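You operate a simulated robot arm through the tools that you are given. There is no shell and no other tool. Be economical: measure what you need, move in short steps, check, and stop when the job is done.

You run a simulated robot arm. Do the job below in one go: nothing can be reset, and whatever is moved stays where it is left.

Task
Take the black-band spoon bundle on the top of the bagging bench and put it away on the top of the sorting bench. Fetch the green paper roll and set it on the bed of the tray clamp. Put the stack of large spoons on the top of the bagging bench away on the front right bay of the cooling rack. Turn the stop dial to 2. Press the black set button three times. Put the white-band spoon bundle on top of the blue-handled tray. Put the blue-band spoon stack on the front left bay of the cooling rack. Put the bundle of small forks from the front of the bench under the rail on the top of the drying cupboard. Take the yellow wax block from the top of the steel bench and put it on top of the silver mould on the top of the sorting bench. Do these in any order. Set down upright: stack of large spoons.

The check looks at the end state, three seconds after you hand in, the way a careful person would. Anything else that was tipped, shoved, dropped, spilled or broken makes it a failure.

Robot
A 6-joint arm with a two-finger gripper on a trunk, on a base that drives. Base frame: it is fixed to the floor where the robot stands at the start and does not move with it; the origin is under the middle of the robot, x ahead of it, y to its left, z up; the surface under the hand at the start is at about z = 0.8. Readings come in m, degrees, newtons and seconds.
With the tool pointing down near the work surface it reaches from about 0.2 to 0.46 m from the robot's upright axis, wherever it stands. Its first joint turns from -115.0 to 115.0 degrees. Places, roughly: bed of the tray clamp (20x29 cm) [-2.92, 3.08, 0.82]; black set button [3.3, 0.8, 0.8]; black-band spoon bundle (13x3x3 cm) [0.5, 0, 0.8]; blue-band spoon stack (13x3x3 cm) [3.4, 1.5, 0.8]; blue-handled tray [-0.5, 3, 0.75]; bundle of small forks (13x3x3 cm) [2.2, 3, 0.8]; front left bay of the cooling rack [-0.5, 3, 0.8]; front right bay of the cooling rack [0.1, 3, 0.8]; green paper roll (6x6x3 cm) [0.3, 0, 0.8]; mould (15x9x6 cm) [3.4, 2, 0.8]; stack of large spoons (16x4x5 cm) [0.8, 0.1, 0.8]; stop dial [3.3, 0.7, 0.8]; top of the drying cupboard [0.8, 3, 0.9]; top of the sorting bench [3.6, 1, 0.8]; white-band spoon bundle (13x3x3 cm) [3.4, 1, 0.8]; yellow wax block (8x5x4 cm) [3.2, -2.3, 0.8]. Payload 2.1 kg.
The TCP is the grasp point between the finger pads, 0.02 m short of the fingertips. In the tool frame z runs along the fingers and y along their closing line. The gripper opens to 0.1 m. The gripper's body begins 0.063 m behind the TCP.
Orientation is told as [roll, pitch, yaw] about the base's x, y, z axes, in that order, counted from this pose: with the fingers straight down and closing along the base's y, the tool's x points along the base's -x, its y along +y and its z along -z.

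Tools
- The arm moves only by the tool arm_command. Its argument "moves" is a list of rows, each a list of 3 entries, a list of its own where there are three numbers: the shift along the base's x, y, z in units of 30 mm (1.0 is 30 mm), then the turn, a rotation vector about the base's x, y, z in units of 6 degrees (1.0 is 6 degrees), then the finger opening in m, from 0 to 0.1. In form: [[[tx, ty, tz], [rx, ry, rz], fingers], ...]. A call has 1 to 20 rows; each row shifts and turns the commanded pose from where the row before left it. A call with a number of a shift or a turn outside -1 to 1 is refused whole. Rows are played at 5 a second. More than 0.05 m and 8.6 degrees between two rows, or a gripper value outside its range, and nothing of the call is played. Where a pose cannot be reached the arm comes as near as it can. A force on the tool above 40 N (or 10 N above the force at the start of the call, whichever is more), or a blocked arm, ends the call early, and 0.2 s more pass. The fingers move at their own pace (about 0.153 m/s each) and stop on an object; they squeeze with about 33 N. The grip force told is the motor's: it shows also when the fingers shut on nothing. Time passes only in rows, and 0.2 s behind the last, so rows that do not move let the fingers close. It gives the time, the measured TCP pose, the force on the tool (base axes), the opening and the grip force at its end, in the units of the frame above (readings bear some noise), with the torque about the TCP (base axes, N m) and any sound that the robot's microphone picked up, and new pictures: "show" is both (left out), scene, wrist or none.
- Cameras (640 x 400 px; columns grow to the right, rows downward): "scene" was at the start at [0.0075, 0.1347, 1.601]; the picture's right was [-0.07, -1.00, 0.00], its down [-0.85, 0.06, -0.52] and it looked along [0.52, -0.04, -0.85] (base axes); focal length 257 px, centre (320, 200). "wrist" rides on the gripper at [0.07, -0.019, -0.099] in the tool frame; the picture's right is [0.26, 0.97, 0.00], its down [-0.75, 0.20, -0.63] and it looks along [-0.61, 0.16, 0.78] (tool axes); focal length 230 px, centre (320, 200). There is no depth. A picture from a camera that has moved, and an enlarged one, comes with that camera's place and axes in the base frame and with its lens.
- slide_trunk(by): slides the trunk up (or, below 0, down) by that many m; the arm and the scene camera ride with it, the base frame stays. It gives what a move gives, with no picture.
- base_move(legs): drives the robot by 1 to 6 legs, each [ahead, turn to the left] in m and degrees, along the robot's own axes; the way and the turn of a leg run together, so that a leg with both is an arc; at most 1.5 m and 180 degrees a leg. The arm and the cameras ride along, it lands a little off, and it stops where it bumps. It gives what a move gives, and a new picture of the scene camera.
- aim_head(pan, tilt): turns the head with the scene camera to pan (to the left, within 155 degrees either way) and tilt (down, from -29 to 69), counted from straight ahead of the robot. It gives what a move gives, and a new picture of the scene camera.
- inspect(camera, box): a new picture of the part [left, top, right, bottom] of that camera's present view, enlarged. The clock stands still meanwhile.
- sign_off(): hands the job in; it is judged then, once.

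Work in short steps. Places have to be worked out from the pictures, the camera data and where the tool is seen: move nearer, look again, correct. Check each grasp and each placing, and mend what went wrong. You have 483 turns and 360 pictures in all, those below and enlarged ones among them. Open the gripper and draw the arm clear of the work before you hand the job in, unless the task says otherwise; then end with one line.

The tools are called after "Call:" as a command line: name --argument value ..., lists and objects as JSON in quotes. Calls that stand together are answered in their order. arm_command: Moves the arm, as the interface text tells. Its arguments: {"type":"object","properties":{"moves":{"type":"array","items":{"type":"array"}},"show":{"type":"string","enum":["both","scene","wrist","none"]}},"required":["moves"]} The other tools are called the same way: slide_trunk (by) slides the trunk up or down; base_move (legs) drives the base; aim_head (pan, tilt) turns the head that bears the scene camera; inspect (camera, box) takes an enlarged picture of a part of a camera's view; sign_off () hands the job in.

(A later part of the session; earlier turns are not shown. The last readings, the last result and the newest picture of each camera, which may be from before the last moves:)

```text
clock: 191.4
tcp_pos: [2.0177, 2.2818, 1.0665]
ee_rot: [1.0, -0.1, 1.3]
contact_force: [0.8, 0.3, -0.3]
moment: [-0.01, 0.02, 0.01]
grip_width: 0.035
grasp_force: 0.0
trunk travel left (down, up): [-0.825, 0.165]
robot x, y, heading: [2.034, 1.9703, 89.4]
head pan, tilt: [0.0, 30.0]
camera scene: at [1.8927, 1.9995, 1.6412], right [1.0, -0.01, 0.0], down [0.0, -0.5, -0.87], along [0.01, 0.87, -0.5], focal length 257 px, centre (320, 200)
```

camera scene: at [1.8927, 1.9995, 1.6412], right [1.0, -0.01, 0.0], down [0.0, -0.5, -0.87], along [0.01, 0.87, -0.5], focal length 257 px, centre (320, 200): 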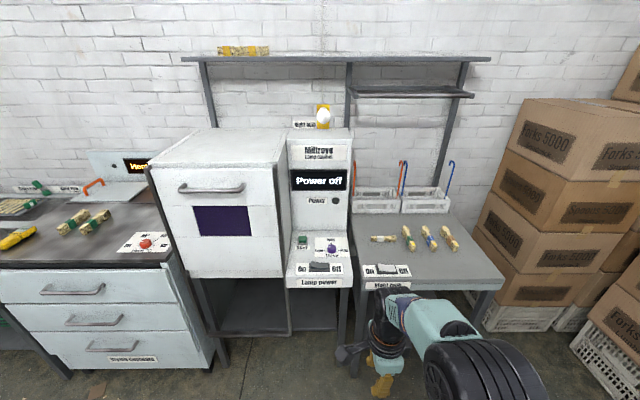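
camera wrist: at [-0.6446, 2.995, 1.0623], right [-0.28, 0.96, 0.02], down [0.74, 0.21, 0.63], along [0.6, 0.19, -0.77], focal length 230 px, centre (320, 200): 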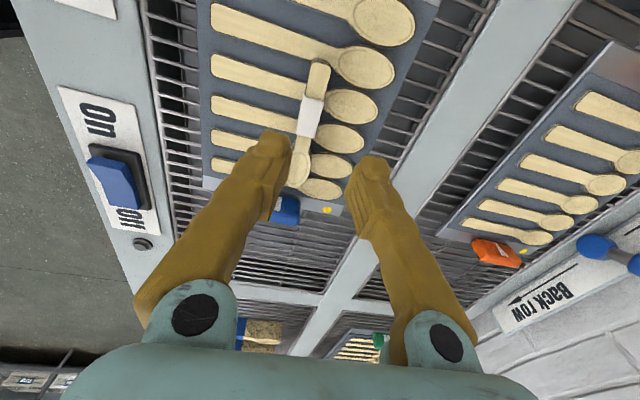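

Call:
inspect --camera "scene" --box '[350, 180, 510, 300]'

Call:
inspect --camera "scene" --box '[0, 150, 180, 280]'

```text
3.33 times, centred on (430, 240) of scene
camera zoom: at [1.8927, 1.9995, 1.6412], right [1.0, -0.01, 0.0], down [0.0, -0.5, -0.87], along [0.01, 0.87, -0.5], focal length 858 px, centre (-47, 67)
```

zoom: 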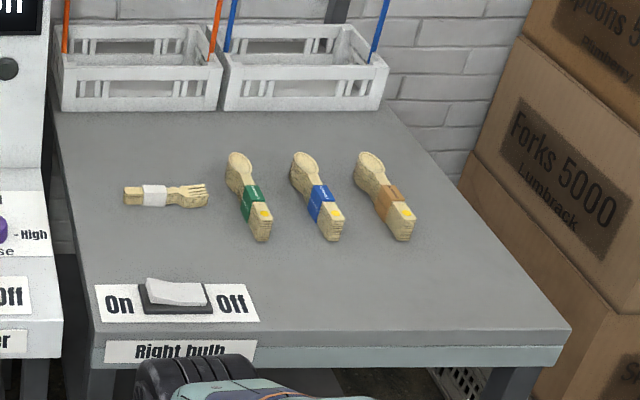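

```text
3.08 times, centred on (90, 215) of scene
camera zoom: at [1.8927, 1.9995, 1.6412], right [1.0, -0.01, 0.0], down [0.0, -0.5, -0.87], along [0.01, 0.87, -0.5], focal length 792 px, centre (1028, 154)
```

zoom: 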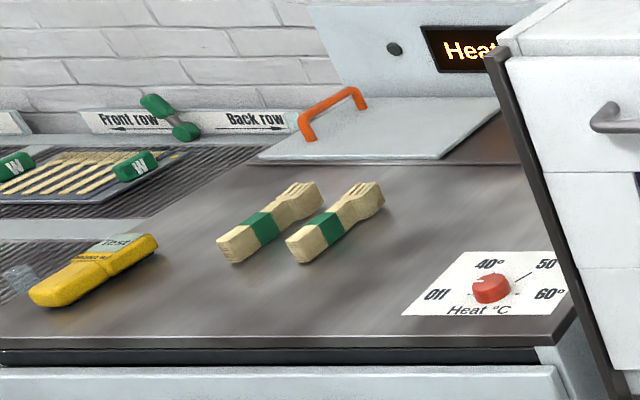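

The small forks (white band) lie along x at about (2.22,3.04). I drive up to x≈2.2.

Call:
base_move --legs '[[0, -18], [0.53, 0], [0, 18.5], [0.08, 0]]'

Call:
aim_head --pan 0 --tilt 60

```text
clock: 197.1
tcp_pos: [2.1837, 2.8561, 1.0694]
ee_rot: [1.7, -0.1, 1.7]
contact_force: [0.4, -0.3, 0.2]
moment: [0.01, -0.01, 0.04]
grip_width: 0.035
grasp_force: 0.0
trunk travel left (down, up): [-0.825, 0.165]
robot x, y, heading: [2.2067, 2.5529, 90.3]
head pan, tilt: [0.0, 30.0]
camera scene: at [2.061, 2.5689, 1.6418], right [1.0, 0.0, 0.0], down [0.0, -0.49, -0.87], along [0.0, 0.87, -0.49], focal length 257 px, centre (320, 200)
```

scene: 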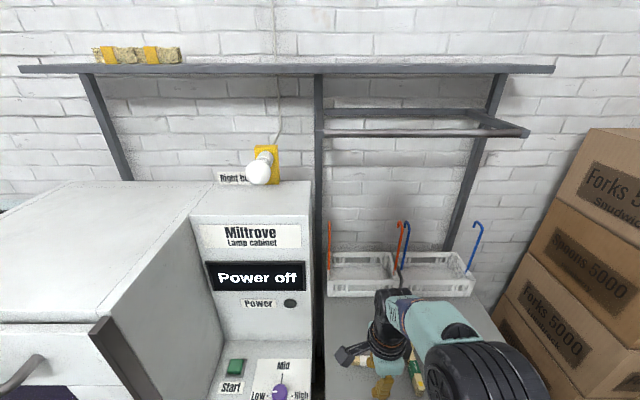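

```text
clock: 198.1
tcp_pos: [2.1834, 2.8648, 1.0673]
ee_rot: [1.0, -0.1, 1.8]
contact_force: [0.9, -0.2, -0.7]
moment: [0.0, -0.01, 0.0]
grip_width: 0.0352
grasp_force: 0.0
trunk travel left (down, up): [-0.825, 0.165]
robot x, y, heading: [2.2056, 2.5533, 90.1]
head pan, tilt: [0.0, 60.0]
camera scene: at [2.0611, 2.5614, 1.5993], right [1.0, 0.0, 0.0], down [0.0, -0.87, -0.5], along [0.0, 0.5, -0.87], focal length 257 px, centre (320, 200)
```

scene: 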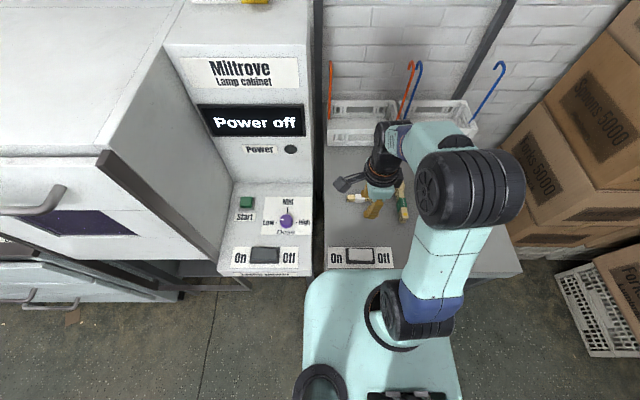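

I move the hand toward the forks and look through the wrist camera.

Call:
arm_command --moves '[[[0, 0.9, -0.7], [0, 0, 0], 0.06], [[0, 0.9, -0.7], [0, 0, 0], 0.06], [[0, 0.9, -0.7], [0, 0, 0], 0.06], [[0, 0.9, -0.7], [-0.15, 0, 0], 0.06]]' --show "wrist"

```text
clock: 199.1
tcp_pos: [2.1836, 2.9764, 0.9829]
ee_rot: [0.2, -0.1, 1.6]
contact_force: [0.0, 0.8, 0.3]
moment: [-0.02, -0.05, 0.03]
grip_width: 0.0602
grasp_force: 0.0
trunk travel left (down, up): [-0.825, 0.165]
robot x, y, heading: [2.2032, 2.5536, 89.8]
head pan, tilt: [0.0, 60.0]
camera wrist: at [2.1138, 2.9568, 1.0819], right [-0.29, 0.96, 0.0], down [0.74, 0.22, 0.63], along [0.6, 0.18, -0.78], focal length 230 px, centre (320, 200)
```

wrist: 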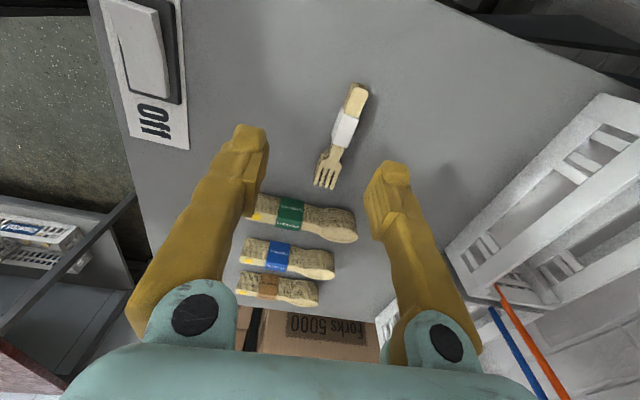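

Fork bundle: band at (2.205,3.014), along x. I creep 3 cm forward, then centre and descend.

Call:
base_move --legs '[[0.03, 0]]'

Call:
arm_command --moves '[[[0.7, 0.3, -0.8], [0, 0, 0], 0.06], [[0, 0, -0.8], [0, 0, 0], 0.06], [[0, 0, -0.8], [0, 0, 0], 0.06], [[0, 0, -0.8], [0, 0, 0], 0.06], [[0, 0, -0.8], [0, 0, 0], 0.06], [[0, 0, 0], [0, 0, 0], 0.06]]' --show "wrist"

```text
clock: 200.0
tcp_pos: [2.1808, 2.9993, 0.9846]
ee_rot: [0.2, -0.2, 1.8]
contact_force: [0.5, 0.2, -0.2]
moment: [-0.06, 0.02, 0.0]
grip_width: 0.0599
grasp_force: 0.0
trunk travel left (down, up): [-0.825, 0.165]
robot x, y, heading: [2.2034, 2.5775, 88.9]
head pan, tilt: [0.0, 60.0]
stopped in leg 1: the robot was blocked; the commanded pose is now the measured one
camera scene: at [2.0611, 2.5893, 1.5989], right [1.0, -0.02, 0.0], down [-0.02, -0.87, -0.5], along [0.01, 0.5, -0.87], focal length 257 px, centre (320, 200)
```

scene: 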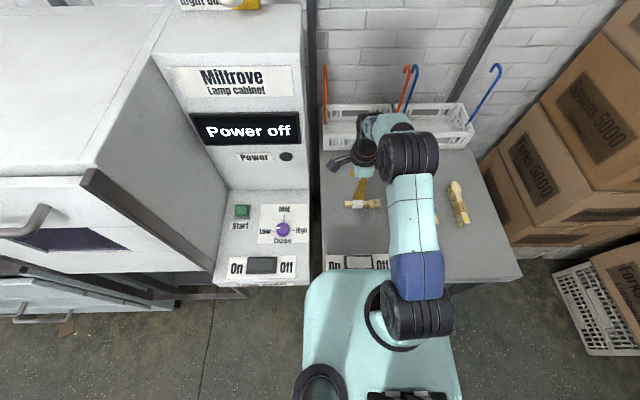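

```text
clock: 201.4
tcp_pos: [2.2071, 3.0061, 0.8641]
ee_rot: [0.4, 0.0, 1.7]
contact_force: [0.1, -0.4, 0.3]
moment: [0.0, -0.01, -0.03]
grip_width: 0.0598
grasp_force: 0.1
trunk travel left (down, up): [-0.825, 0.165]
robot x, y, heading: [2.2033, 2.5775, 88.8]
head pan, tilt: [0.0, 60.0]
camera wrist: at [2.1377, 2.987, 0.9624], right [-0.28, 0.96, 0.01], down [0.74, 0.22, 0.63], along [0.6, 0.18, -0.78], focal length 230 px, centre (320, 200)
```

wrist: 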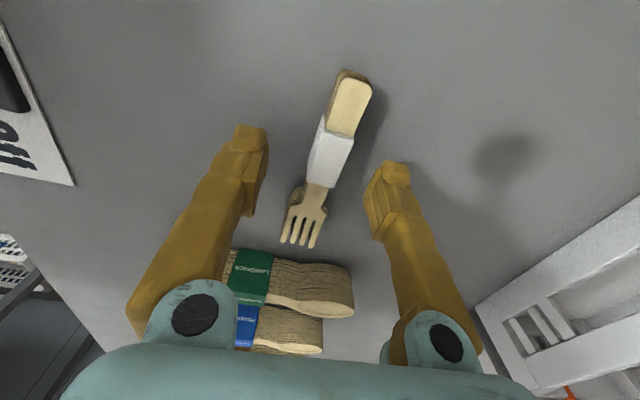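

Centre +7 mm in y, lower 36 mm and close.

Call:
arm_command --moves '[[[0, 0.25, -0.5], [0, 0, 0], 0.05], [[0, 0, -0.5], [0, 0, 0], 0.05], [[0, 0, -0.15], [0, 0, 0], 0.05], [[0, 0, 0], [0, 0, 0], 0.0], [[0, 0, 0], [0, 0, 0], 0.0], [[0, 0, 0], [0, 0, 0], 0.0]]' --show "wrist"

```text
clock: 202.1
tcp_pos: [2.2064, 3.0152, 0.8399]
ee_rot: [0.9, -0.1, 1.6]
contact_force: [-1.4, -4.3, 17.0]
moment: [-0.68, 0.04, 0.04]
grip_width: 0.0521
grasp_force: 1.9
trunk travel left (down, up): [-0.825, 0.165]
robot x, y, heading: [2.2043, 2.579, 88.5]
head pan, tilt: [0.0, 60.0]
stopped in row 3: the force on the tool passed its limit at 49 N (the readings are from after the stop); the commanded pose is now the measured one
camera wrist: at [2.1381, 2.9952, 0.9384], right [-0.28, 0.96, 0.01], down [0.74, 0.21, 0.63], along [0.6, 0.19, -0.77], focal length 230 px, centre (320, 200)
```

wrist: 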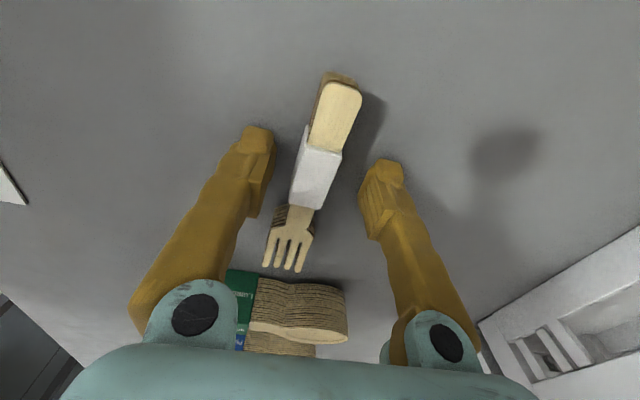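

Fingertips touched the bench (surface ≈0.82 here). I rise 3 mm and close.

Call:
arm_command --moves '[[[0, 0, 0.12], [0, 0, 0], 0.05], [[0, 0, 0], [0, 0, 0], 0.0], [[0, 0, 0], [0, 0, 0], 0.0], [[0, 0, 0], [0, 0, 0], 0.0]]' --show "none"

Call:
arm_command --moves '[[[0, 0, 0.5], [0, 0, 0], 0.0], [[0, 0, 1], [0, 0, 0], 0.0], [[0, 0, 1], [0, 0, 0], 0.0], [[0, -0.5, 1], [0, 0, 0], 0.0], [[0, -1, 1], [0, 0, 0], 0.0], [[0, -1, 1], [0, 0, 0], 0.0], [[0, -1, 1], [0, 0, 0], 0.0], [[0, -1, 1], [0, 0, 0], 0.0], [[0, -0.8, 0.5], [0, 0, 0], 0.0]]' --show "wrist"

```text
clock: 203.1
tcp_pos: [2.2071, 3.0169, 0.8424]
ee_rot: [0.7, 0.1, 1.7]
contact_force: [0.3, -0.4, -0.1]
moment: [0.0, 0.03, -0.02]
grip_width: 0.0138
grasp_force: 33.1
trunk travel left (down, up): [-0.825, 0.165]
robot x, y, heading: [2.2083, 2.5721, 88.6]
head pan, tilt: [0.0, 60.0]
```

```text
clock: 205.1
tcp_pos: [2.2082, 2.8571, 1.0798]
ee_rot: [0.8, -0.1, 1.5]
contact_force: [1.5, 0.0, -0.6]
moment: [-0.01, 0.03, 0.0]
grip_width: 0.0138
grasp_force: 33.0
trunk travel left (down, up): [-0.825, 0.165]
robot x, y, heading: [2.2043, 2.5782, 88.8]
head pan, tilt: [0.0, 60.0]
camera wrist: at [2.1399, 2.8364, 1.1782], right [-0.28, 0.96, 0.01], down [0.74, 0.21, 0.63], along [0.6, 0.19, -0.77], focal length 230 px, centre (320, 200)
```

wrist: 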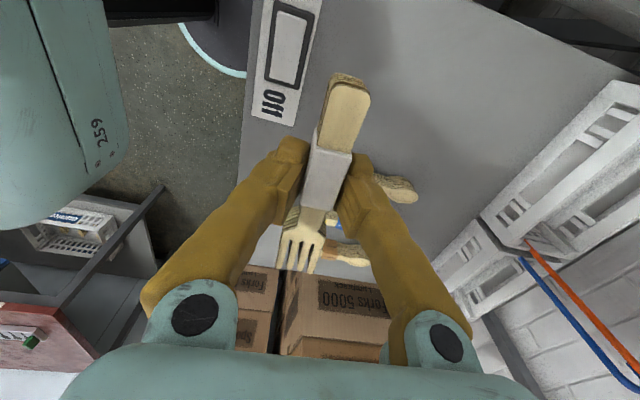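

Forks held. Drive to the drying cupboard (free spot in front right of the green bundles, ≈(0.93,2.89)).

Call:
base_move --legs '[[-0.5, 0], [0, 91], [1.27, 0], [0, -90], [0.3, 0]]'

Call:
aim_head --pan 0 --tilt 55

```text
clock: 223.4
tcp_pos: [0.8835, 2.6698, 1.0799]
ee_rot: [0.9, -0.2, 3.5]
contact_force: [-0.6, -0.4, -0.2]
moment: [-0.04, 0.02, 0.0]
grip_width: 0.0137
grasp_force: 33.0
trunk travel left (down, up): [-0.825, 0.165]
robot x, y, heading: [0.8906, 2.3897, 90.5]
head pan, tilt: [0.0, 60.0]
camera scene: at [0.7486, 2.3925, 1.5992], right [1.0, 0.01, 0.0], down [0.01, -0.87, -0.5], along [-0.01, 0.5, -0.87], focal length 257 px, centre (320, 200)
```

scene: 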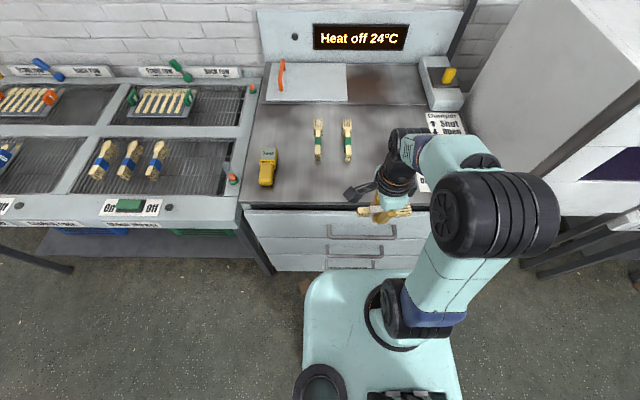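

```text
clock: 224.1
tcp_pos: [0.8846, 2.6708, 1.08]
ee_rot: [0.7, 0.0, 3.5]
contact_force: [0.0, 0.5, -0.3]
moment: [-0.01, -0.02, -0.01]
grip_width: 0.0139
grasp_force: 33.0
trunk travel left (down, up): [-0.825, 0.165]
robot x, y, heading: [0.8913, 2.3929, 90.6]
head pan, tilt: [0.0, 55.0]
camera scene: at [0.7485, 2.3998, 1.6053], right [1.0, 0.01, 0.0], down [0.01, -0.82, -0.57], along [-0.01, 0.57, -0.82], focal length 257 px, centre (320, 200)
```

scene: 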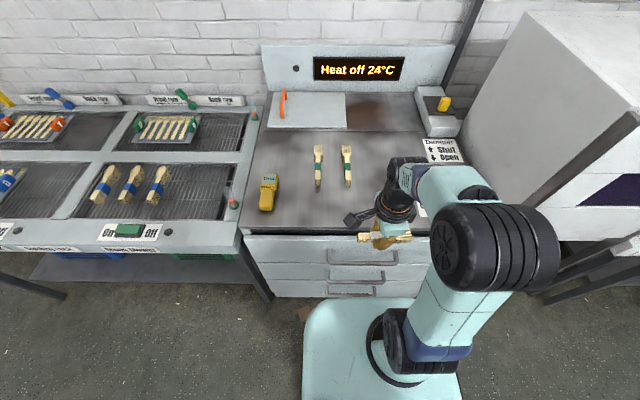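

Target (0.945, 2.87). I creep forward 12 cm then move the forks above it.

Call:
base_move --legs '[[0.12, 0]]'

Call:
arm_command --moves '[[[0.7, 0.9, 0], [0, 0, -0.3], 0.0], [[0.7, 0.9, -0.5], [0, 0, -0.3], 0.0], [[0.6, 0.9, -0.5], [0, 0, 0], 0.0], [[0, 0, -1], [0, 0, 0], 0.0], [[0, 0, 0], [0, 0, 0], 0.0]]' --show "both"

```text
clock: 225.3
tcp_pos: [0.8833, 2.7868, 1.0802]
ee_rot: [0.8, 0.1, 3.6]
contact_force: [1.0, 0.5, 0.5]
moment: [0.03, 0.01, -0.03]
grip_width: 0.014
grasp_force: 32.3
trunk travel left (down, up): [-0.825, 0.165]
robot x, y, heading: [0.886, 2.5074, 90.6]
head pan, tilt: [0.0, 55.0]
camera scene: at [0.7474, 2.5148, 1.6054], right [1.0, 0.01, 0.0], down [0.01, -0.82, -0.58], along [-0.01, 0.58, -0.82], focal length 257 px, centre (320, 200)
```

scene: 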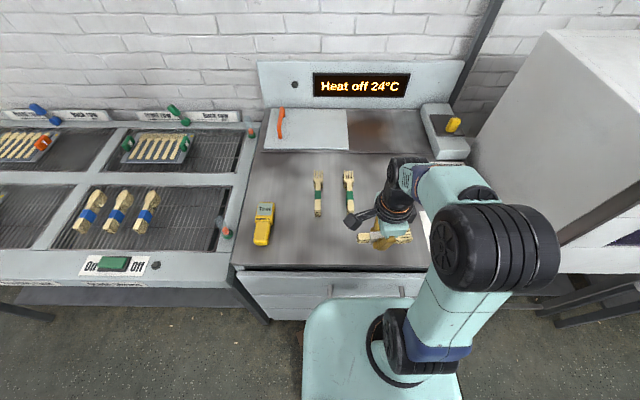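

```text
clock: 226.5
tcp_pos: [0.9417, 2.8714, 1.0201]
ee_rot: [0.7, -0.1, 0.0]
contact_force: [0.5, -0.5, -0.8]
moment: [-0.03, 0.0, -0.01]
grip_width: 0.0136
grasp_force: 32.3
trunk travel left (down, up): [-0.825, 0.165]
robot x, y, heading: [0.8879, 2.5097, 90.5]
head pan, tilt: [0.0, 55.0]
camera scene: at [0.7471, 2.5185, 1.6053], right [1.0, 0.01, 0.0], down [0.01, -0.82, -0.57], along [-0.01, 0.57, -0.82], focal length 257 px, centre (320, 200)
camera wrist: at [0.8717, 2.8527, 1.1185], right [-0.26, 0.97, 0.01], down [0.75, 0.19, 0.63], along [0.61, 0.17, -0.77], focal length 230 px, centre (320, 200)
```

scene: 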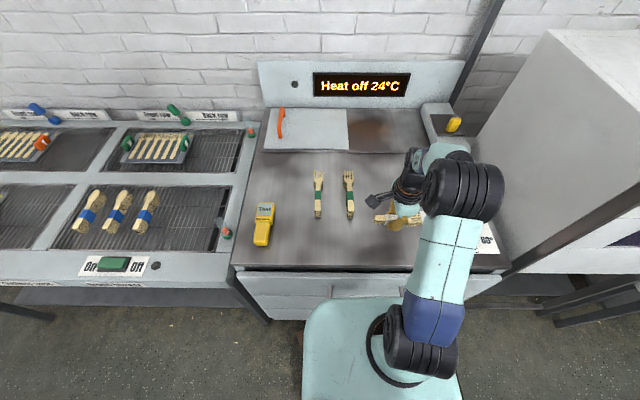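
wrist: 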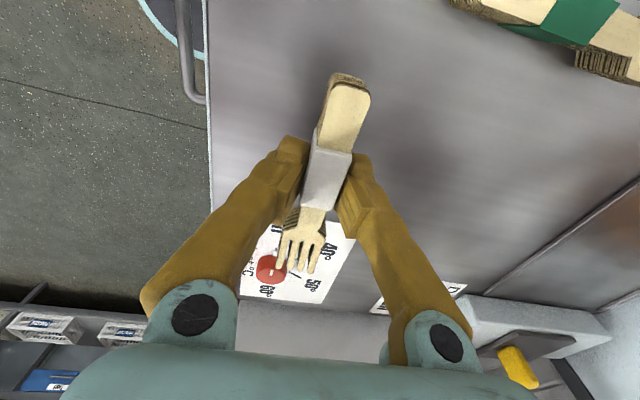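

Spot is clear (heat knob at x≥1.08). Shift 2 cm left, and descend in stages.

Call:
arm_command --moves '[[[-0.6, 0, -0.7], [0, 0, 0], 0.0], [[0, 0, -0.7], [0, 0, 0], 0.0], [[0, 0, -0.6], [0, 0, 0], 0.0], [[0, 0, -0.4], [0, 0, 0], 0.0], [[0, 0, -0.15], [0, 0, 0], 0.0], [[0, 0, -0.15], [0, 0, 0], 0.0]]' --show "wrist"

```text
clock: 227.9
tcp_pos: [0.9258, 2.8714, 0.9392]
ee_rot: [1.1, -0.1, -0.1]
contact_force: [-0.2, 2.0, 18.2]
moment: [-0.1, -0.07, 0.03]
grip_width: 0.0138
grasp_force: 33.1
trunk travel left (down, up): [-0.825, 0.165]
robot x, y, heading: [0.8902, 2.5076, 90.6]
head pan, tilt: [0.0, 55.0]
camera wrist: at [0.8562, 2.8527, 1.0382], right [-0.26, 0.97, 0.02], down [0.75, 0.19, 0.63], along [0.61, 0.18, -0.77], focal length 230 px, centre (320, 200)
```

wrist: 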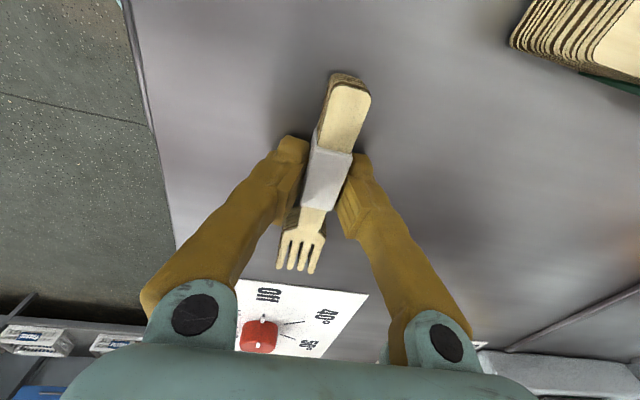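

Contact (18 N) at 0.939. Release and rise.

Call:
arm_command --moves '[[[0, 0, 0.03], [0, 0, 0], 0.02], [[0, 0, 0], [0, 0, 0], 0.04], [[0, 0, 0.3], [0, 0, 0], 0.05], [[0, 0, 1], [0, 0, 0], 0.05], [[0, 0, 1], [0, 0, 0], 0.05], [[0, -0.5, 1], [0, 0, 0], 0.05], [[0, -1, 1], [-0.2, 0, 0], 0.05]]' --show "both"

```text
clock: 229.5
tcp_pos: [0.9252, 2.8235, 1.0715]
ee_rot: [-0.4, -0.2, -0.1]
contact_force: [-0.5, -0.6, -0.6]
moment: [0.03, -0.02, -0.01]
grip_width: 0.0501
grasp_force: 0.0
trunk travel left (down, up): [-0.825, 0.165]
robot x, y, heading: [0.8872, 2.5127, 90.7]
head pan, tilt: [0.0, 55.0]
camera scene: at [0.7469, 2.5162, 1.6052], right [1.0, 0.01, 0.0], down [0.01, -0.82, -0.57], along [-0.01, 0.57, -0.82], focal length 257 px, centre (320, 200)
camera wrist: at [0.8565, 2.8073, 1.1696], right [-0.26, 0.97, -0.01], down [0.75, 0.2, 0.63], along [0.61, 0.16, -0.78], focal length 230 px, centre (320, 200)
```

scene: 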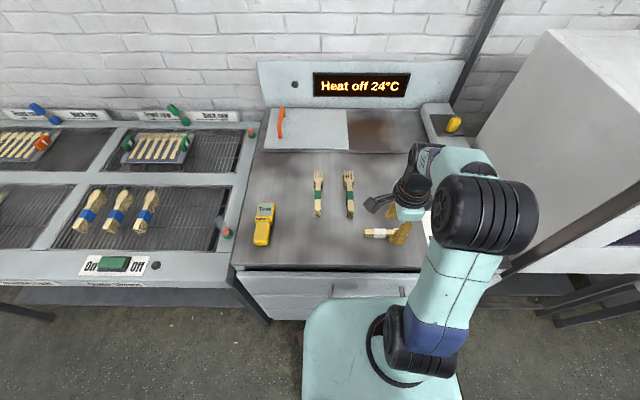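
wrist: 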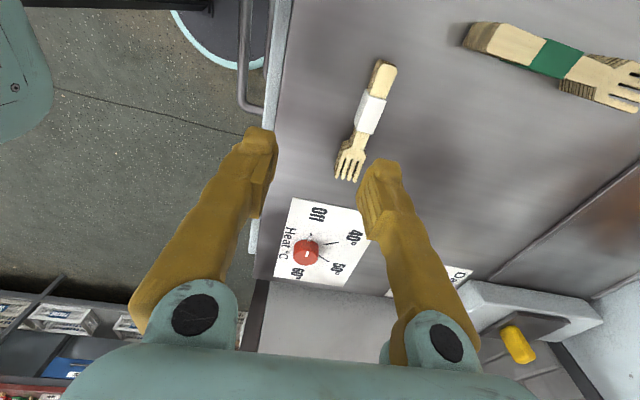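

Forks are down on the cupboard. Next: the blue-band stack on the sorting bench.

Call:
base_move --legs '[[-0.55, 0], [0, -91], [1.0, 0], [0.65, 0], [0, -90], [0.5, 0]]'

```text
clock: 251.1
tcp_pos: [2.5167, 1.1272, 1.0706]
ee_rot: [-0.5, 0.0, 177.8]
contact_force: [-0.2, 0.9, 0.1]
moment: [-0.01, 0.02, -0.02]
grip_width: 0.0501
grasp_force: 0.0
trunk travel left (down, up): [-0.825, 0.165]
robot x, y, heading: [2.5628, 1.444, -91.9]
head pan, tilt: [0.0, 55.0]
camera scene: at [2.7053, 1.4274, 1.6053], right [-1.0, 0.03, 0.0], down [0.02, 0.82, -0.57], along [-0.02, -0.57, -0.82], focal length 257 px, centre (320, 200)
```

scene: 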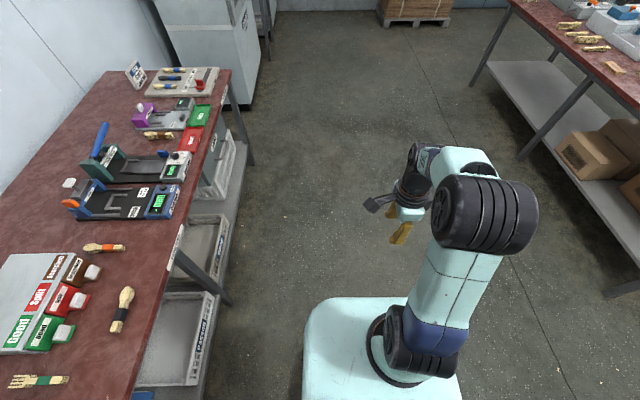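

Call:
base_move --legs '[[0, 92], [0.4, 0]]'

Call:
arm_command --moves '[[[0, 0, 0], [0, 0, 0], 0.05]]' --show "wrist"

```text
clock: 257.4
tcp_pos: [3.2761, 1.3955, 1.0701]
ee_rot: [-0.5, -0.1, -91.1]
contact_force: [-0.5, 0.1, 0.4]
moment: [-0.02, -0.02, 0.0]
grip_width: 0.05
grasp_force: 0.0
trunk travel left (down, up): [-0.825, 0.165]
robot x, y, heading: [2.9611, 1.4432, -0.4]
head pan, tilt: [0.0, 55.0]
camera scene: at [2.972, 1.5792, 1.6053], right [-0.01, -1.0, 0.0], down [-0.82, 0.01, -0.57], along [0.57, -0.01, -0.82], focal length 257 px, centre (320, 200)
```

scene: 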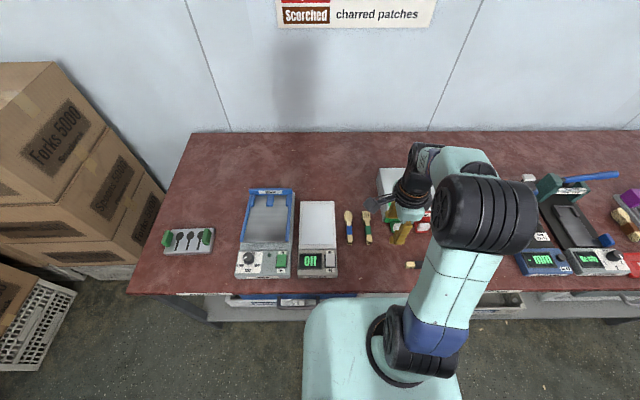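

```text
clock: 257.8
tcp_pos: [3.2756, 1.3951, 1.0705]
ee_rot: [-0.5, -0.1, -91.2]
contact_force: [-0.4, 0.3, -0.2]
moment: [0.04, -0.02, 0.01]
grip_width: 0.0501
grasp_force: 0.1
trunk travel left (down, up): [-0.825, 0.165]
robot x, y, heading: [2.9596, 1.4399, -0.5]
head pan, tilt: [0.0, 55.0]
camera wrist: at [3.2606, 1.4666, 1.169], right [0.97, 0.24, -0.01], down [0.19, -0.75, 0.63], along [0.14, -0.61, -0.78], focal length 230 px, centre (320, 200)
```

wrist: 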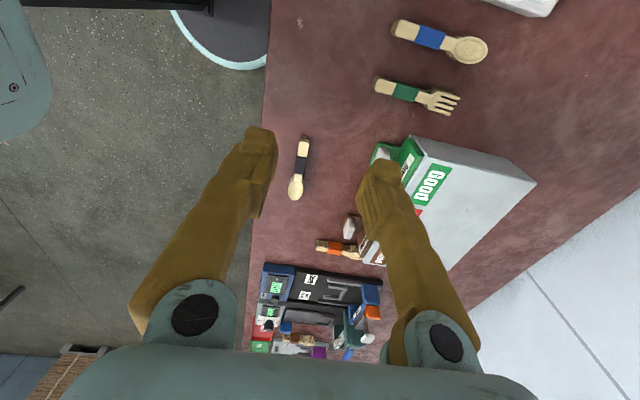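

Blue stack: band at (3.394,1.477), along x; 6.5 cm from the green fork and ~3 cm from the light box. I rotate the hand to close along y and hover.

Call:
arm_command --moves '[[[0.263, 0.183, -0.2], [0, 0, 1], 0.044], [[0.263, 0.183, -0.2], [0, 0, 1], 0.044], [[0.263, 0.183, -0.2], [0, 0, 1], 0.044], [[0.263, 0.183, -0.2], [0, 0, 1], 0.044], [[0.263, 0.183, -0.2], [0, 0, 1], 0.044], [[0.263, 0.183, -0.2], [0, 0, 1], 0.044], [[0.263, 0.183, -0.2], [0, 0, 1], 0.044], [[0.263, 0.183, -0.2], [0, 0, 1], 0.044], [[0.263, 0.183, -0.2], [0, 0, 1], 0.044], [[0.263, 0.183, -0.2], [0, 0, 1], 0.044], [[0.263, 0.183, -0.2], [0, 0, 1], 0.044], [[0.263, 0.183, -0.2], [0, 0, 1], 0.044], [[0.263, 0.183, -0.2], [0, 0, 1], 0.044], [[0.263, 0.183, -0.2], [0, 0, 1], 0.044], [[0.263, 0.183, -0.2], [0, 0, 1], 0.044]]' --show "wrist"

```text
clock: 261.0
tcp_pos: [3.3953, 1.4775, 0.9798]
ee_rot: [-0.5, 0.0, -1.1]
contact_force: [-0.7, -1.2, 0.3]
moment: [0.0, 0.01, 0.02]
grip_width: 0.0441
grasp_force: 0.0
trunk travel left (down, up): [-0.825, 0.165]
robot x, y, heading: [2.9608, 1.4404, -0.5]
head pan, tilt: [0.0, 55.0]
camera wrist: at [3.3253, 1.462, 1.0783], right [-0.24, 0.97, -0.01], down [0.75, 0.19, 0.63], along [0.61, 0.14, -0.78], focal length 230 px, centre (320, 200)
```

wrist: 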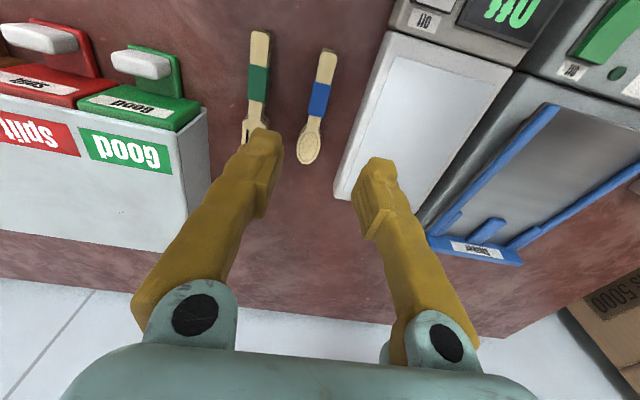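

Aligned with ≥4 cm to the light box. Descend and grasp.

Call:
arm_command --moves '[[[0, -0.05, -1], [0.1, 0, 0], 0.044], [[0, 0, -1], [0, 0, 0], 0.044], [[0, 0, -1], [0, 0, 0], 0.044], [[0, 0, -1], [0, 0, 0], 0.044], [[0, 0, -0.6], [0, 0, 0], 0.044], [[0, 0, -0.4], [0, 0, 0], 0.044], [[0, 0, 0], [0, 0, 0], 0.0], [[0, 0, 0], [0, 0, 0], 0.0], [[0, 0, 0], [0, 0, 0], 0.0]]' --show "wrist"

```text
clock: 263.0
tcp_pos: [3.3964, 1.4741, 0.8287]
ee_rot: [0.1, 0.0, -1.2]
contact_force: [0.7, 0.4, 0.0]
moment: [0.01, 0.0, -0.01]
grip_width: 0.0137
grasp_force: 33.1
trunk travel left (down, up): [-0.825, 0.165]
robot x, y, heading: [2.9626, 1.4378, -0.6]
head pan, tilt: [0.0, 55.0]
camera wrist: at [3.3261, 1.458, 0.9277], right [-0.24, 0.97, 0.0], down [0.75, 0.18, 0.63], along [0.61, 0.15, -0.78], focal length 230 px, centre (320, 200)
```

wrist: 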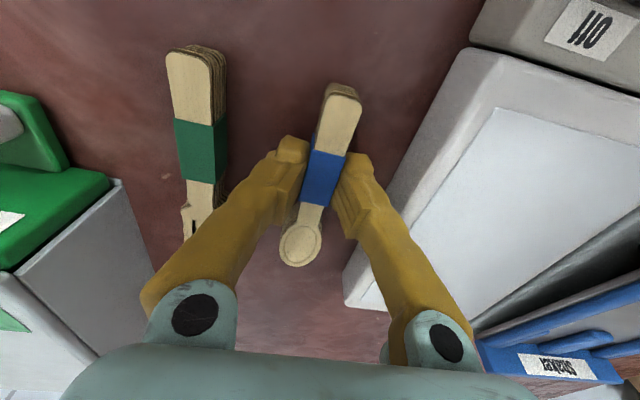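

Held. Lift, retract, then drive to the cooling rack.

Call:
arm_command --moves '[[[0, 0, 1], [0, 0, 0], 0.0], [[0, 0, 1], [0, 0, 0], 0.0], [[0, 0, 1], [0, 0, 0], 0.0], [[0, 0, 1], [0, 0, 0], 0.0], [[0, 0, 1], [0, 0, 0], 0.0], [[-1, 0, 1], [0, 0, 0], 0.0], [[-1, 0, 1], [0, 0, 0], 0.0], [[-1, 0, 1], [0, 0, 0], 0.0], [[-0.5, 0, 0], [0, 0, 0], 0.0]]' --show "wrist"

Call:
base_move --legs '[[-0.5, 0], [0, 90.5], [0.4, 0], [0, 90], [1.4, 0], [1.37, 0]]'

```text
clock: 265.0
tcp_pos: [3.287, 1.4767, 1.0696]
ee_rot: [0.1, -0.1, -1.2]
contact_force: [-0.4, 0.1, 0.3]
moment: [-0.03, 0.0, -0.02]
grip_width: 0.0139
grasp_force: 32.9
trunk travel left (down, up): [-0.825, 0.165]
robot x, y, heading: [2.961, 1.435, -0.2]
head pan, tilt: [0.0, 55.0]
camera wrist: at [3.2177, 1.4608, 1.168], right [-0.24, 0.97, 0.0], down [0.75, 0.18, 0.63], along [0.61, 0.15, -0.78], focal length 230 px, centre (320, 200)
```

wrist: 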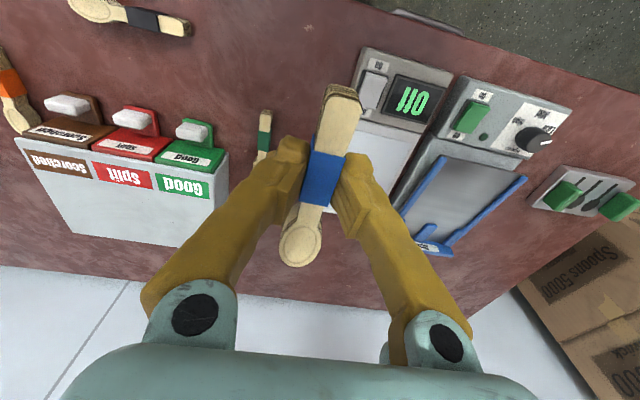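

```text
clock: 290.7
tcp_pos: [-0.6169, 1.8057, 1.0699]
ee_rot: [0.0, 0.0, 178.8]
contact_force: [0.0, 1.0, 0.3]
moment: [0.01, -0.02, 0.01]
grip_width: 0.0139
grasp_force: 32.8
trunk travel left (down, up): [-0.825, 0.165]
robot x, y, heading: [-0.2858, 1.8457, 179.6]
head pan, tilt: [0.0, 55.0]
camera scene: at [-0.3032, 1.702, 1.6053], right [0.01, 1.0, 0.0], down [0.82, -0.01, -0.57], along [-0.57, 0.01, -0.82], focal length 257 px, centre (320, 200)
```

scene: 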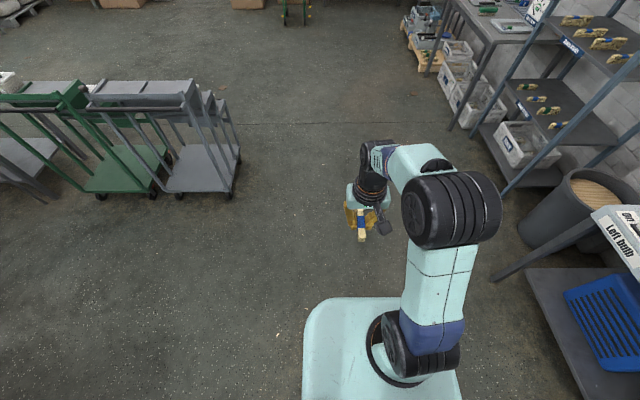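

Call:
base_move --legs '[[0, -89.6], [0.68, 0]]'

```text
clock: 298.4
tcp_pos: [-0.287, 2.8533, 1.0705]
ee_rot: [0.2, 0.0, 87.0]
contact_force: [0.5, 0.0, -0.6]
moment: [0.02, -0.01, 0.01]
grip_width: 0.0137
grasp_force: 32.6
trunk travel left (down, up): [-0.825, 0.165]
robot x, y, heading: [-0.2587, 2.5233, 87.5]
head pan, tilt: [0.0, 55.0]
camera scene: at [-0.4003, 2.5421, 1.6053], right [1.0, -0.04, 0.0], down [-0.03, -0.82, -0.57], along [0.02, 0.57, -0.82], focal length 257 px, centre (320, 200)
```

scene: 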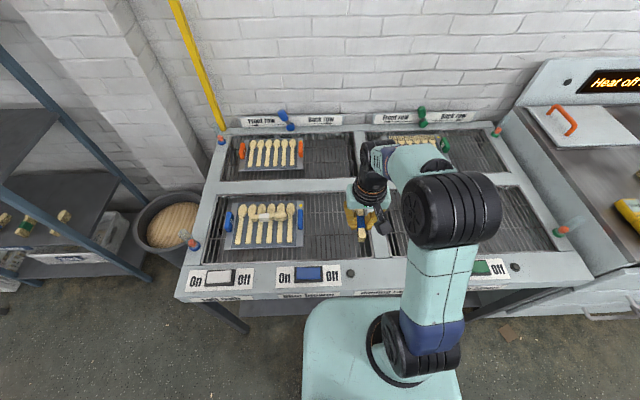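

The free part of the front left bay is x −0.435…−0.22, y 2.86…3.12. I aim for (−0.325, 2.985).

Call:
base_move --legs '[[0.03, 0]]'

Call:
arm_command --moves '[[[-0.4, 0.9, -0.6], [0, 0, 0.25], 0.0], [[-0.4, 0.9, -0.6], [0, 0, 0.25], 0.0], [[-0.4, 0.9, -0.6], [0, 0, 0], 0.0], [[0, 0.6, -0.6], [0, 0, 0], 0.0], [[0, 0, -1], [0, 0, 0], 0.0], [[0, 0, -1], [0, 0, 0], 0.0], [[0, 0, 0], [0, 0, 0], 0.0]]' --show "both"

```text
clock: 299.2
tcp_pos: [-0.2851, 2.8784, 1.0717]
ee_rot: [0.1, -0.4, 87.0]
contact_force: [0.4, 0.0, -0.1]
moment: [0.06, -0.01, 0.01]
grip_width: 0.0141
grasp_force: 32.7
trunk travel left (down, up): [-0.825, 0.165]
robot x, y, heading: [-0.2565, 2.553, 87.9]
head pan, tilt: [0.0, 55.0]
camera scene: at [-0.3992, 2.5641, 1.6054], right [1.0, -0.04, 0.0], down [-0.03, -0.81, -0.58], along [0.02, 0.58, -0.82], focal length 257 px, centre (320, 200)
```

scene: 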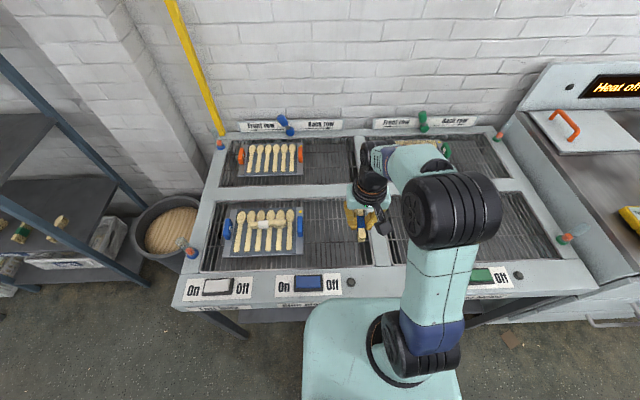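

```text
clock: 300.8
tcp_pos: [-0.3244, 2.982, 0.9375]
ee_rot: [0.1, -0.1, 90.0]
contact_force: [0.5, -0.4, -0.4]
moment: [0.02, -0.01, 0.0]
grip_width: 0.0139
grasp_force: 33.1
trunk travel left (down, up): [-0.825, 0.165]
robot x, y, heading: [-0.261, 2.5536, 87.7]
head pan, tilt: [0.0, 55.0]
camera scene: at [-0.3989, 2.5721, 1.6053], right [1.0, -0.04, 0.0], down [-0.03, -0.82, -0.57], along [0.02, 0.57, -0.82], focal length 257 px, centre (320, 200)
camera wrist: at [-0.3041, 2.9136, 1.0373], right [-0.97, -0.26, 0.0], down [-0.2, 0.75, 0.63], along [-0.16, 0.61, -0.78], focal length 230 px, centre (320, 200)
```

scene: 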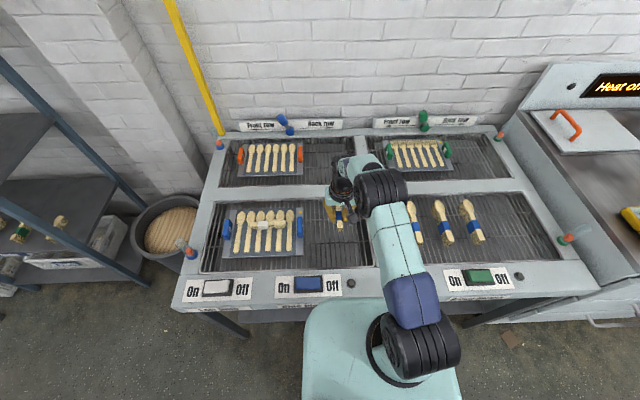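
wrist: 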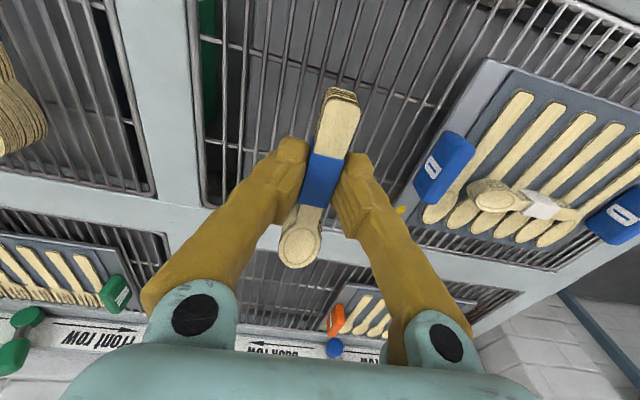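

Bars run along y with gaps about as wide as the bundle, so I turn it 90° to lie across the bars.

Call:
arm_command --moves '[[[0, 0, 0], [0, 0, -1], 0.0], [[0, 0, 0], [0, 0, -1], 0.0], [[0, 0, 0], [0, 0, -1], 0.0], [[0, 0, 0], [0, 0, -1], 0.0], [[0, 0, 0], [0, 0, -1], 0.0], [[0, 0, 0], [0, 0, -1], 0.0], [[0, 0, 0], [0, 0, -1], 0.0], [[0, 0, 0], [0, 0, -1], 0.0], [[0, 0, 0], [0, 0, -1], 0.0], [[0, 0, 0], [0, 0, -1], 0.0], [[0, 0, 0], [0, 0, -1], 0.0], [[0, 0, 0], [0, 0, -1], 0.0], [[0, 0, 0], [0, 0, -1], 0.0], [[0, 0, 0], [0, 0, -1], 0.0], [[0, 0, 0], [0, 0, -1], 0.0], [[0, 0, 0], [0, 0, 0], 0.0]]' --show "both"

```text
clock: 304.2
tcp_pos: [-0.3207, 2.9834, 0.9371]
ee_rot: [0.1, 0.0, -0.1]
contact_force: [0.5, -0.8, -0.7]
moment: [0.01, 0.05, -0.01]
grip_width: 0.014
grasp_force: 33.3
trunk travel left (down, up): [-0.825, 0.165]
robot x, y, heading: [-0.259, 2.5534, 87.7]
head pan, tilt: [0.0, 55.0]
camera scene: at [-0.399, 2.5727, 1.6053], right [1.0, -0.04, 0.0], down [-0.03, -0.82, -0.57], along [0.02, 0.57, -0.82], focal length 257 px, centre (320, 200)
camera wrist: at [-0.3901, 2.9656, 1.0345], right [-0.26, 0.97, 0.0], down [0.75, 0.2, 0.63], along [0.61, 0.16, -0.78], focal length 230 px, centre (320, 200)
```

scene: 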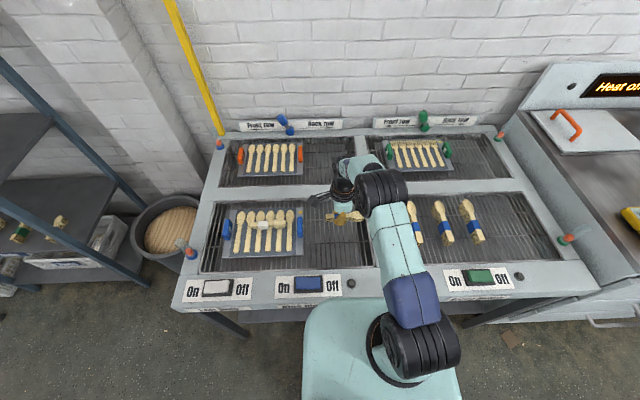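
wrist: 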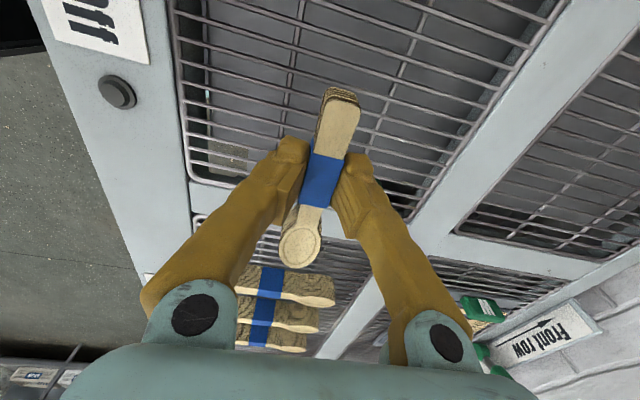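

Bundle lies across the bars between tray and divider. Lower in stages.

Call:
arm_command --moves '[[[0, 0, -0.9], [0, 0, 0], 0.0], [[0, 0, -0.9], [0, 0, 0], 0.0], [[0, 0, -0.6], [0, 0, 0], 0.0], [[0, 0, -0.15], [0, 0, 0], 0.0], [[0, 0, -0.1], [0, 0, 0], 0.0], [[0, 0, -0.1], [0, 0, 0], 0.0]]' --show "wrist"

```text
clock: 305.6
tcp_pos: [-0.3228, 2.9817, 0.854]
ee_rot: [0.2, -0.1, 0.0]
contact_force: [0.3, -0.2, 0.1]
moment: [-0.01, 0.04, -0.02]
grip_width: 0.0139
grasp_force: 33.3
trunk travel left (down, up): [-0.825, 0.165]
robot x, y, heading: [-0.2594, 2.5537, 87.9]
head pan, tilt: [0.0, 55.0]
camera wrist: at [-0.3915, 2.9643, 0.9523], right [-0.26, 0.97, 0.0], down [0.75, 0.2, 0.63], along [0.61, 0.16, -0.78], focal length 230 px, centre (320, 200)
```

wrist: 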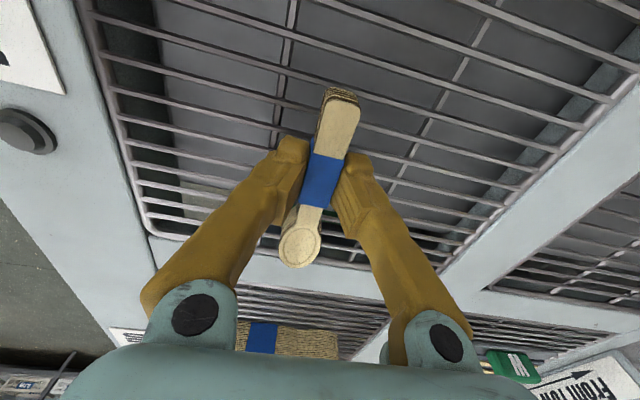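

The bowl end is close to the frame; I shift 2.4 cm toward −x and continue down until contact.

Call:
arm_command --moves '[[[-0.8, 0, 0], [0, 0, 0], 0.0], [[0, 0, -0.1], [0, 0, 0], 0.0], [[0, 0, -0.1], [0, 0, 0], 0.0]]' --show "none"

Call:
arm_command --moves '[[[0, 0, -0.1], [0, 0, 0], 0.0], [[0, 0, -0.1], [0, 0, 0], 0.0]]' --show "none"

```text
clock: 306.4
tcp_pos: [-0.3453, 2.9825, 0.8492]
ee_rot: [0.2, 0.0, 0.0]
contact_force: [-0.4, 0.5, -0.5]
moment: [0.0, 0.03, 0.0]
grip_width: 0.014
grasp_force: 33.0
trunk travel left (down, up): [-0.825, 0.165]
robot x, y, heading: [-0.2589, 2.5563, 87.7]
head pan, tilt: [0.0, 55.0]
```

```text
clock: 307.0
tcp_pos: [-0.3459, 2.9813, 0.8463]
ee_rot: [0.6, 0.2, -0.1]
contact_force: [-3.2, 6.5, 30.3]
moment: [0.09, 0.06, 0.06]
grip_width: 0.0139
grasp_force: 32.9
trunk travel left (down, up): [-0.825, 0.165]
robot x, y, heading: [-0.2588, 2.5588, 87.7]
head pan, tilt: [0.0, 55.0]
```

Contact at 0.846. Ease up 2 mm, open and rise.

Call:
arm_command --moves '[[[0, 0, 0.07], [0, 0, 0], 0.0], [[0, 0, 0], [0, 0, 0], 0.02], [[0, 0, 0], [0, 0, 0], 0.04], [[0, 0, 0.3], [0, 0, 0], 0.04], [[0, 0, 1], [0, 0, 0], 0.04], [[0, 0, 1], [0, 0, 0], 0.04], [[0, 0, 1], [0, 0, 0], 0.04], [[0, -1, 1], [0, 0, 0], 0.04], [[0, -1, 1], [0, 0, 0], 0.04], [[0, -1, 1], [0, 0, 0], 0.04]]' --show "both"

```text
clock: 309.2
tcp_pos: [-0.3459, 2.8897, 1.0335]
ee_rot: [0.1, 0.0, -0.1]
contact_force: [-0.7, -0.1, 0.1]
moment: [0.03, 0.02, 0.01]
grip_width: 0.04
grasp_force: 0.0
trunk travel left (down, up): [-0.825, 0.165]
robot x, y, heading: [-0.2565, 2.5567, 87.7]
head pan, tilt: [0.0, 55.0]
camera scene: at [-0.3989, 2.5704, 1.6053], right [1.0, -0.04, 0.0], down [-0.03, -0.82, -0.57], along [0.02, 0.57, -0.82], focal length 257 px, centre (320, 200)
camera wrist: at [-0.4151, 2.8721, 1.132], right [-0.26, 0.97, 0.0], down [0.75, 0.2, 0.63], along [0.61, 0.16, -0.78], focal length 230 px, centre (320, 200)
```

scene: 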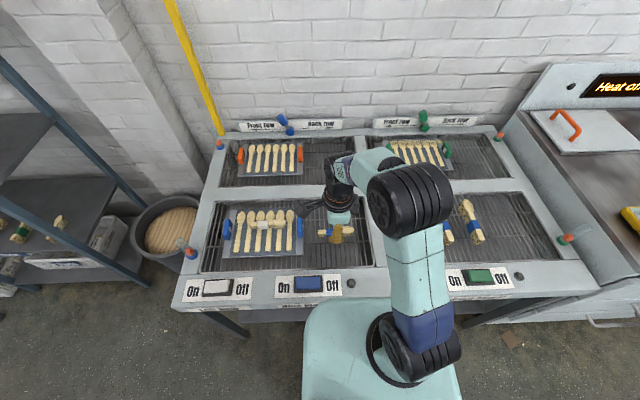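
wrist: 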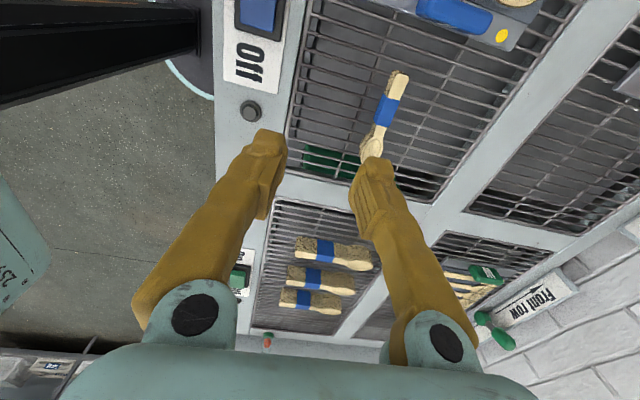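

Blue stack rests on the bay. The front right bay has free space at x≈0.19–0.38. Now I go round to the far side of the bagging bench for the large spoons.

Call:
arm_command --moves '[[[0, 0, 1], [0, 0, 0], 0.04], [[0.5, 0, 1], [0, 0, 0], 0.04]]' --show "none"

Call:
base_move --legs '[[-0.6, 0], [0, -87.7], [1.0, 0], [0.8, 0], [0, -90], [1.0, 0]]'

```text
clock: 309.8
tcp_pos: [-0.3315, 2.8937, 1.0949]
ee_rot: [0.1, 0.1, 0.0]
contact_force: [0.8, -0.2, -0.7]
moment: [0.02, 0.0, -0.01]
grip_width: 0.0399
grasp_force: 0.1
trunk travel left (down, up): [-0.825, 0.165]
robot x, y, heading: [-0.2584, 2.5584, 88.0]
head pan, tilt: [0.0, 55.0]
```

```text
clock: 334.2
tcp_pos: [1.6697, 0.6516, 1.0946]
ee_rot: [0.2, 0.1, -175.0]
contact_force: [0.2, 0.9, -0.8]
moment: [-0.01, 0.01, -0.03]
grip_width: 0.04
grasp_force: 0.0
trunk travel left (down, up): [-0.825, 0.165]
robot x, y, heading: [1.5669, 0.9834, -87.3]
head pan, tilt: [0.0, 55.0]
camera scene: at [1.7059, 0.9778, 1.6053], right [-1.0, -0.05, 0.0], down [-0.04, 0.82, -0.57], along [0.03, -0.57, -0.82], focal length 257 px, centre (320, 200)
```

scene: 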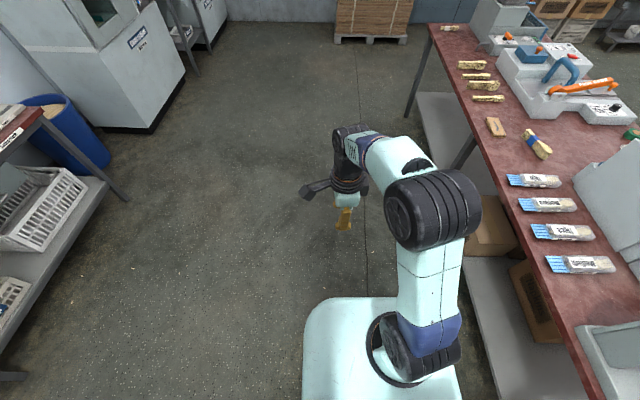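

Call:
base_move --legs '[[0.93, 0], [0, -92.7], [0.25, 0]]'

```text
clock: 344.3
tcp_pos: [1.0258, -0.034, 1.095]
ee_rot: [0.3, 0.0, 92.9]
contact_force: [0.4, 0.5, 0.3]
moment: [-0.03, 0.01, -0.01]
grip_width: 0.04
grasp_force: 0.1
trunk travel left (down, up): [-0.825, 0.165]
robot x, y, heading: [1.3608, 0.0558, -179.3]
head pan, tilt: [0.0, 55.0]
camera scene: at [1.3503, -0.0831, 1.6053], right [-0.01, 1.0, 0.0], down [0.82, 0.01, -0.57], along [-0.57, -0.01, -0.82], focal length 257 px, centre (320, 200)
```

scene: 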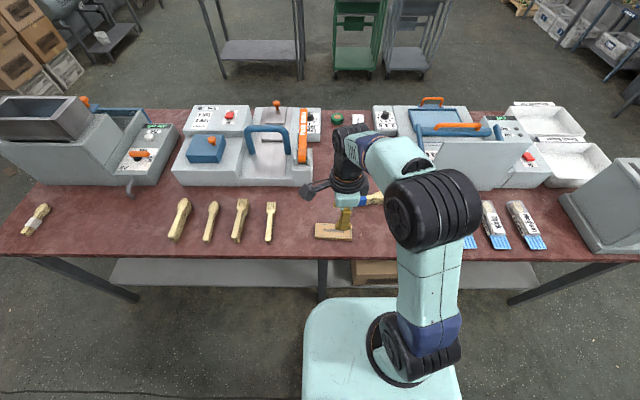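

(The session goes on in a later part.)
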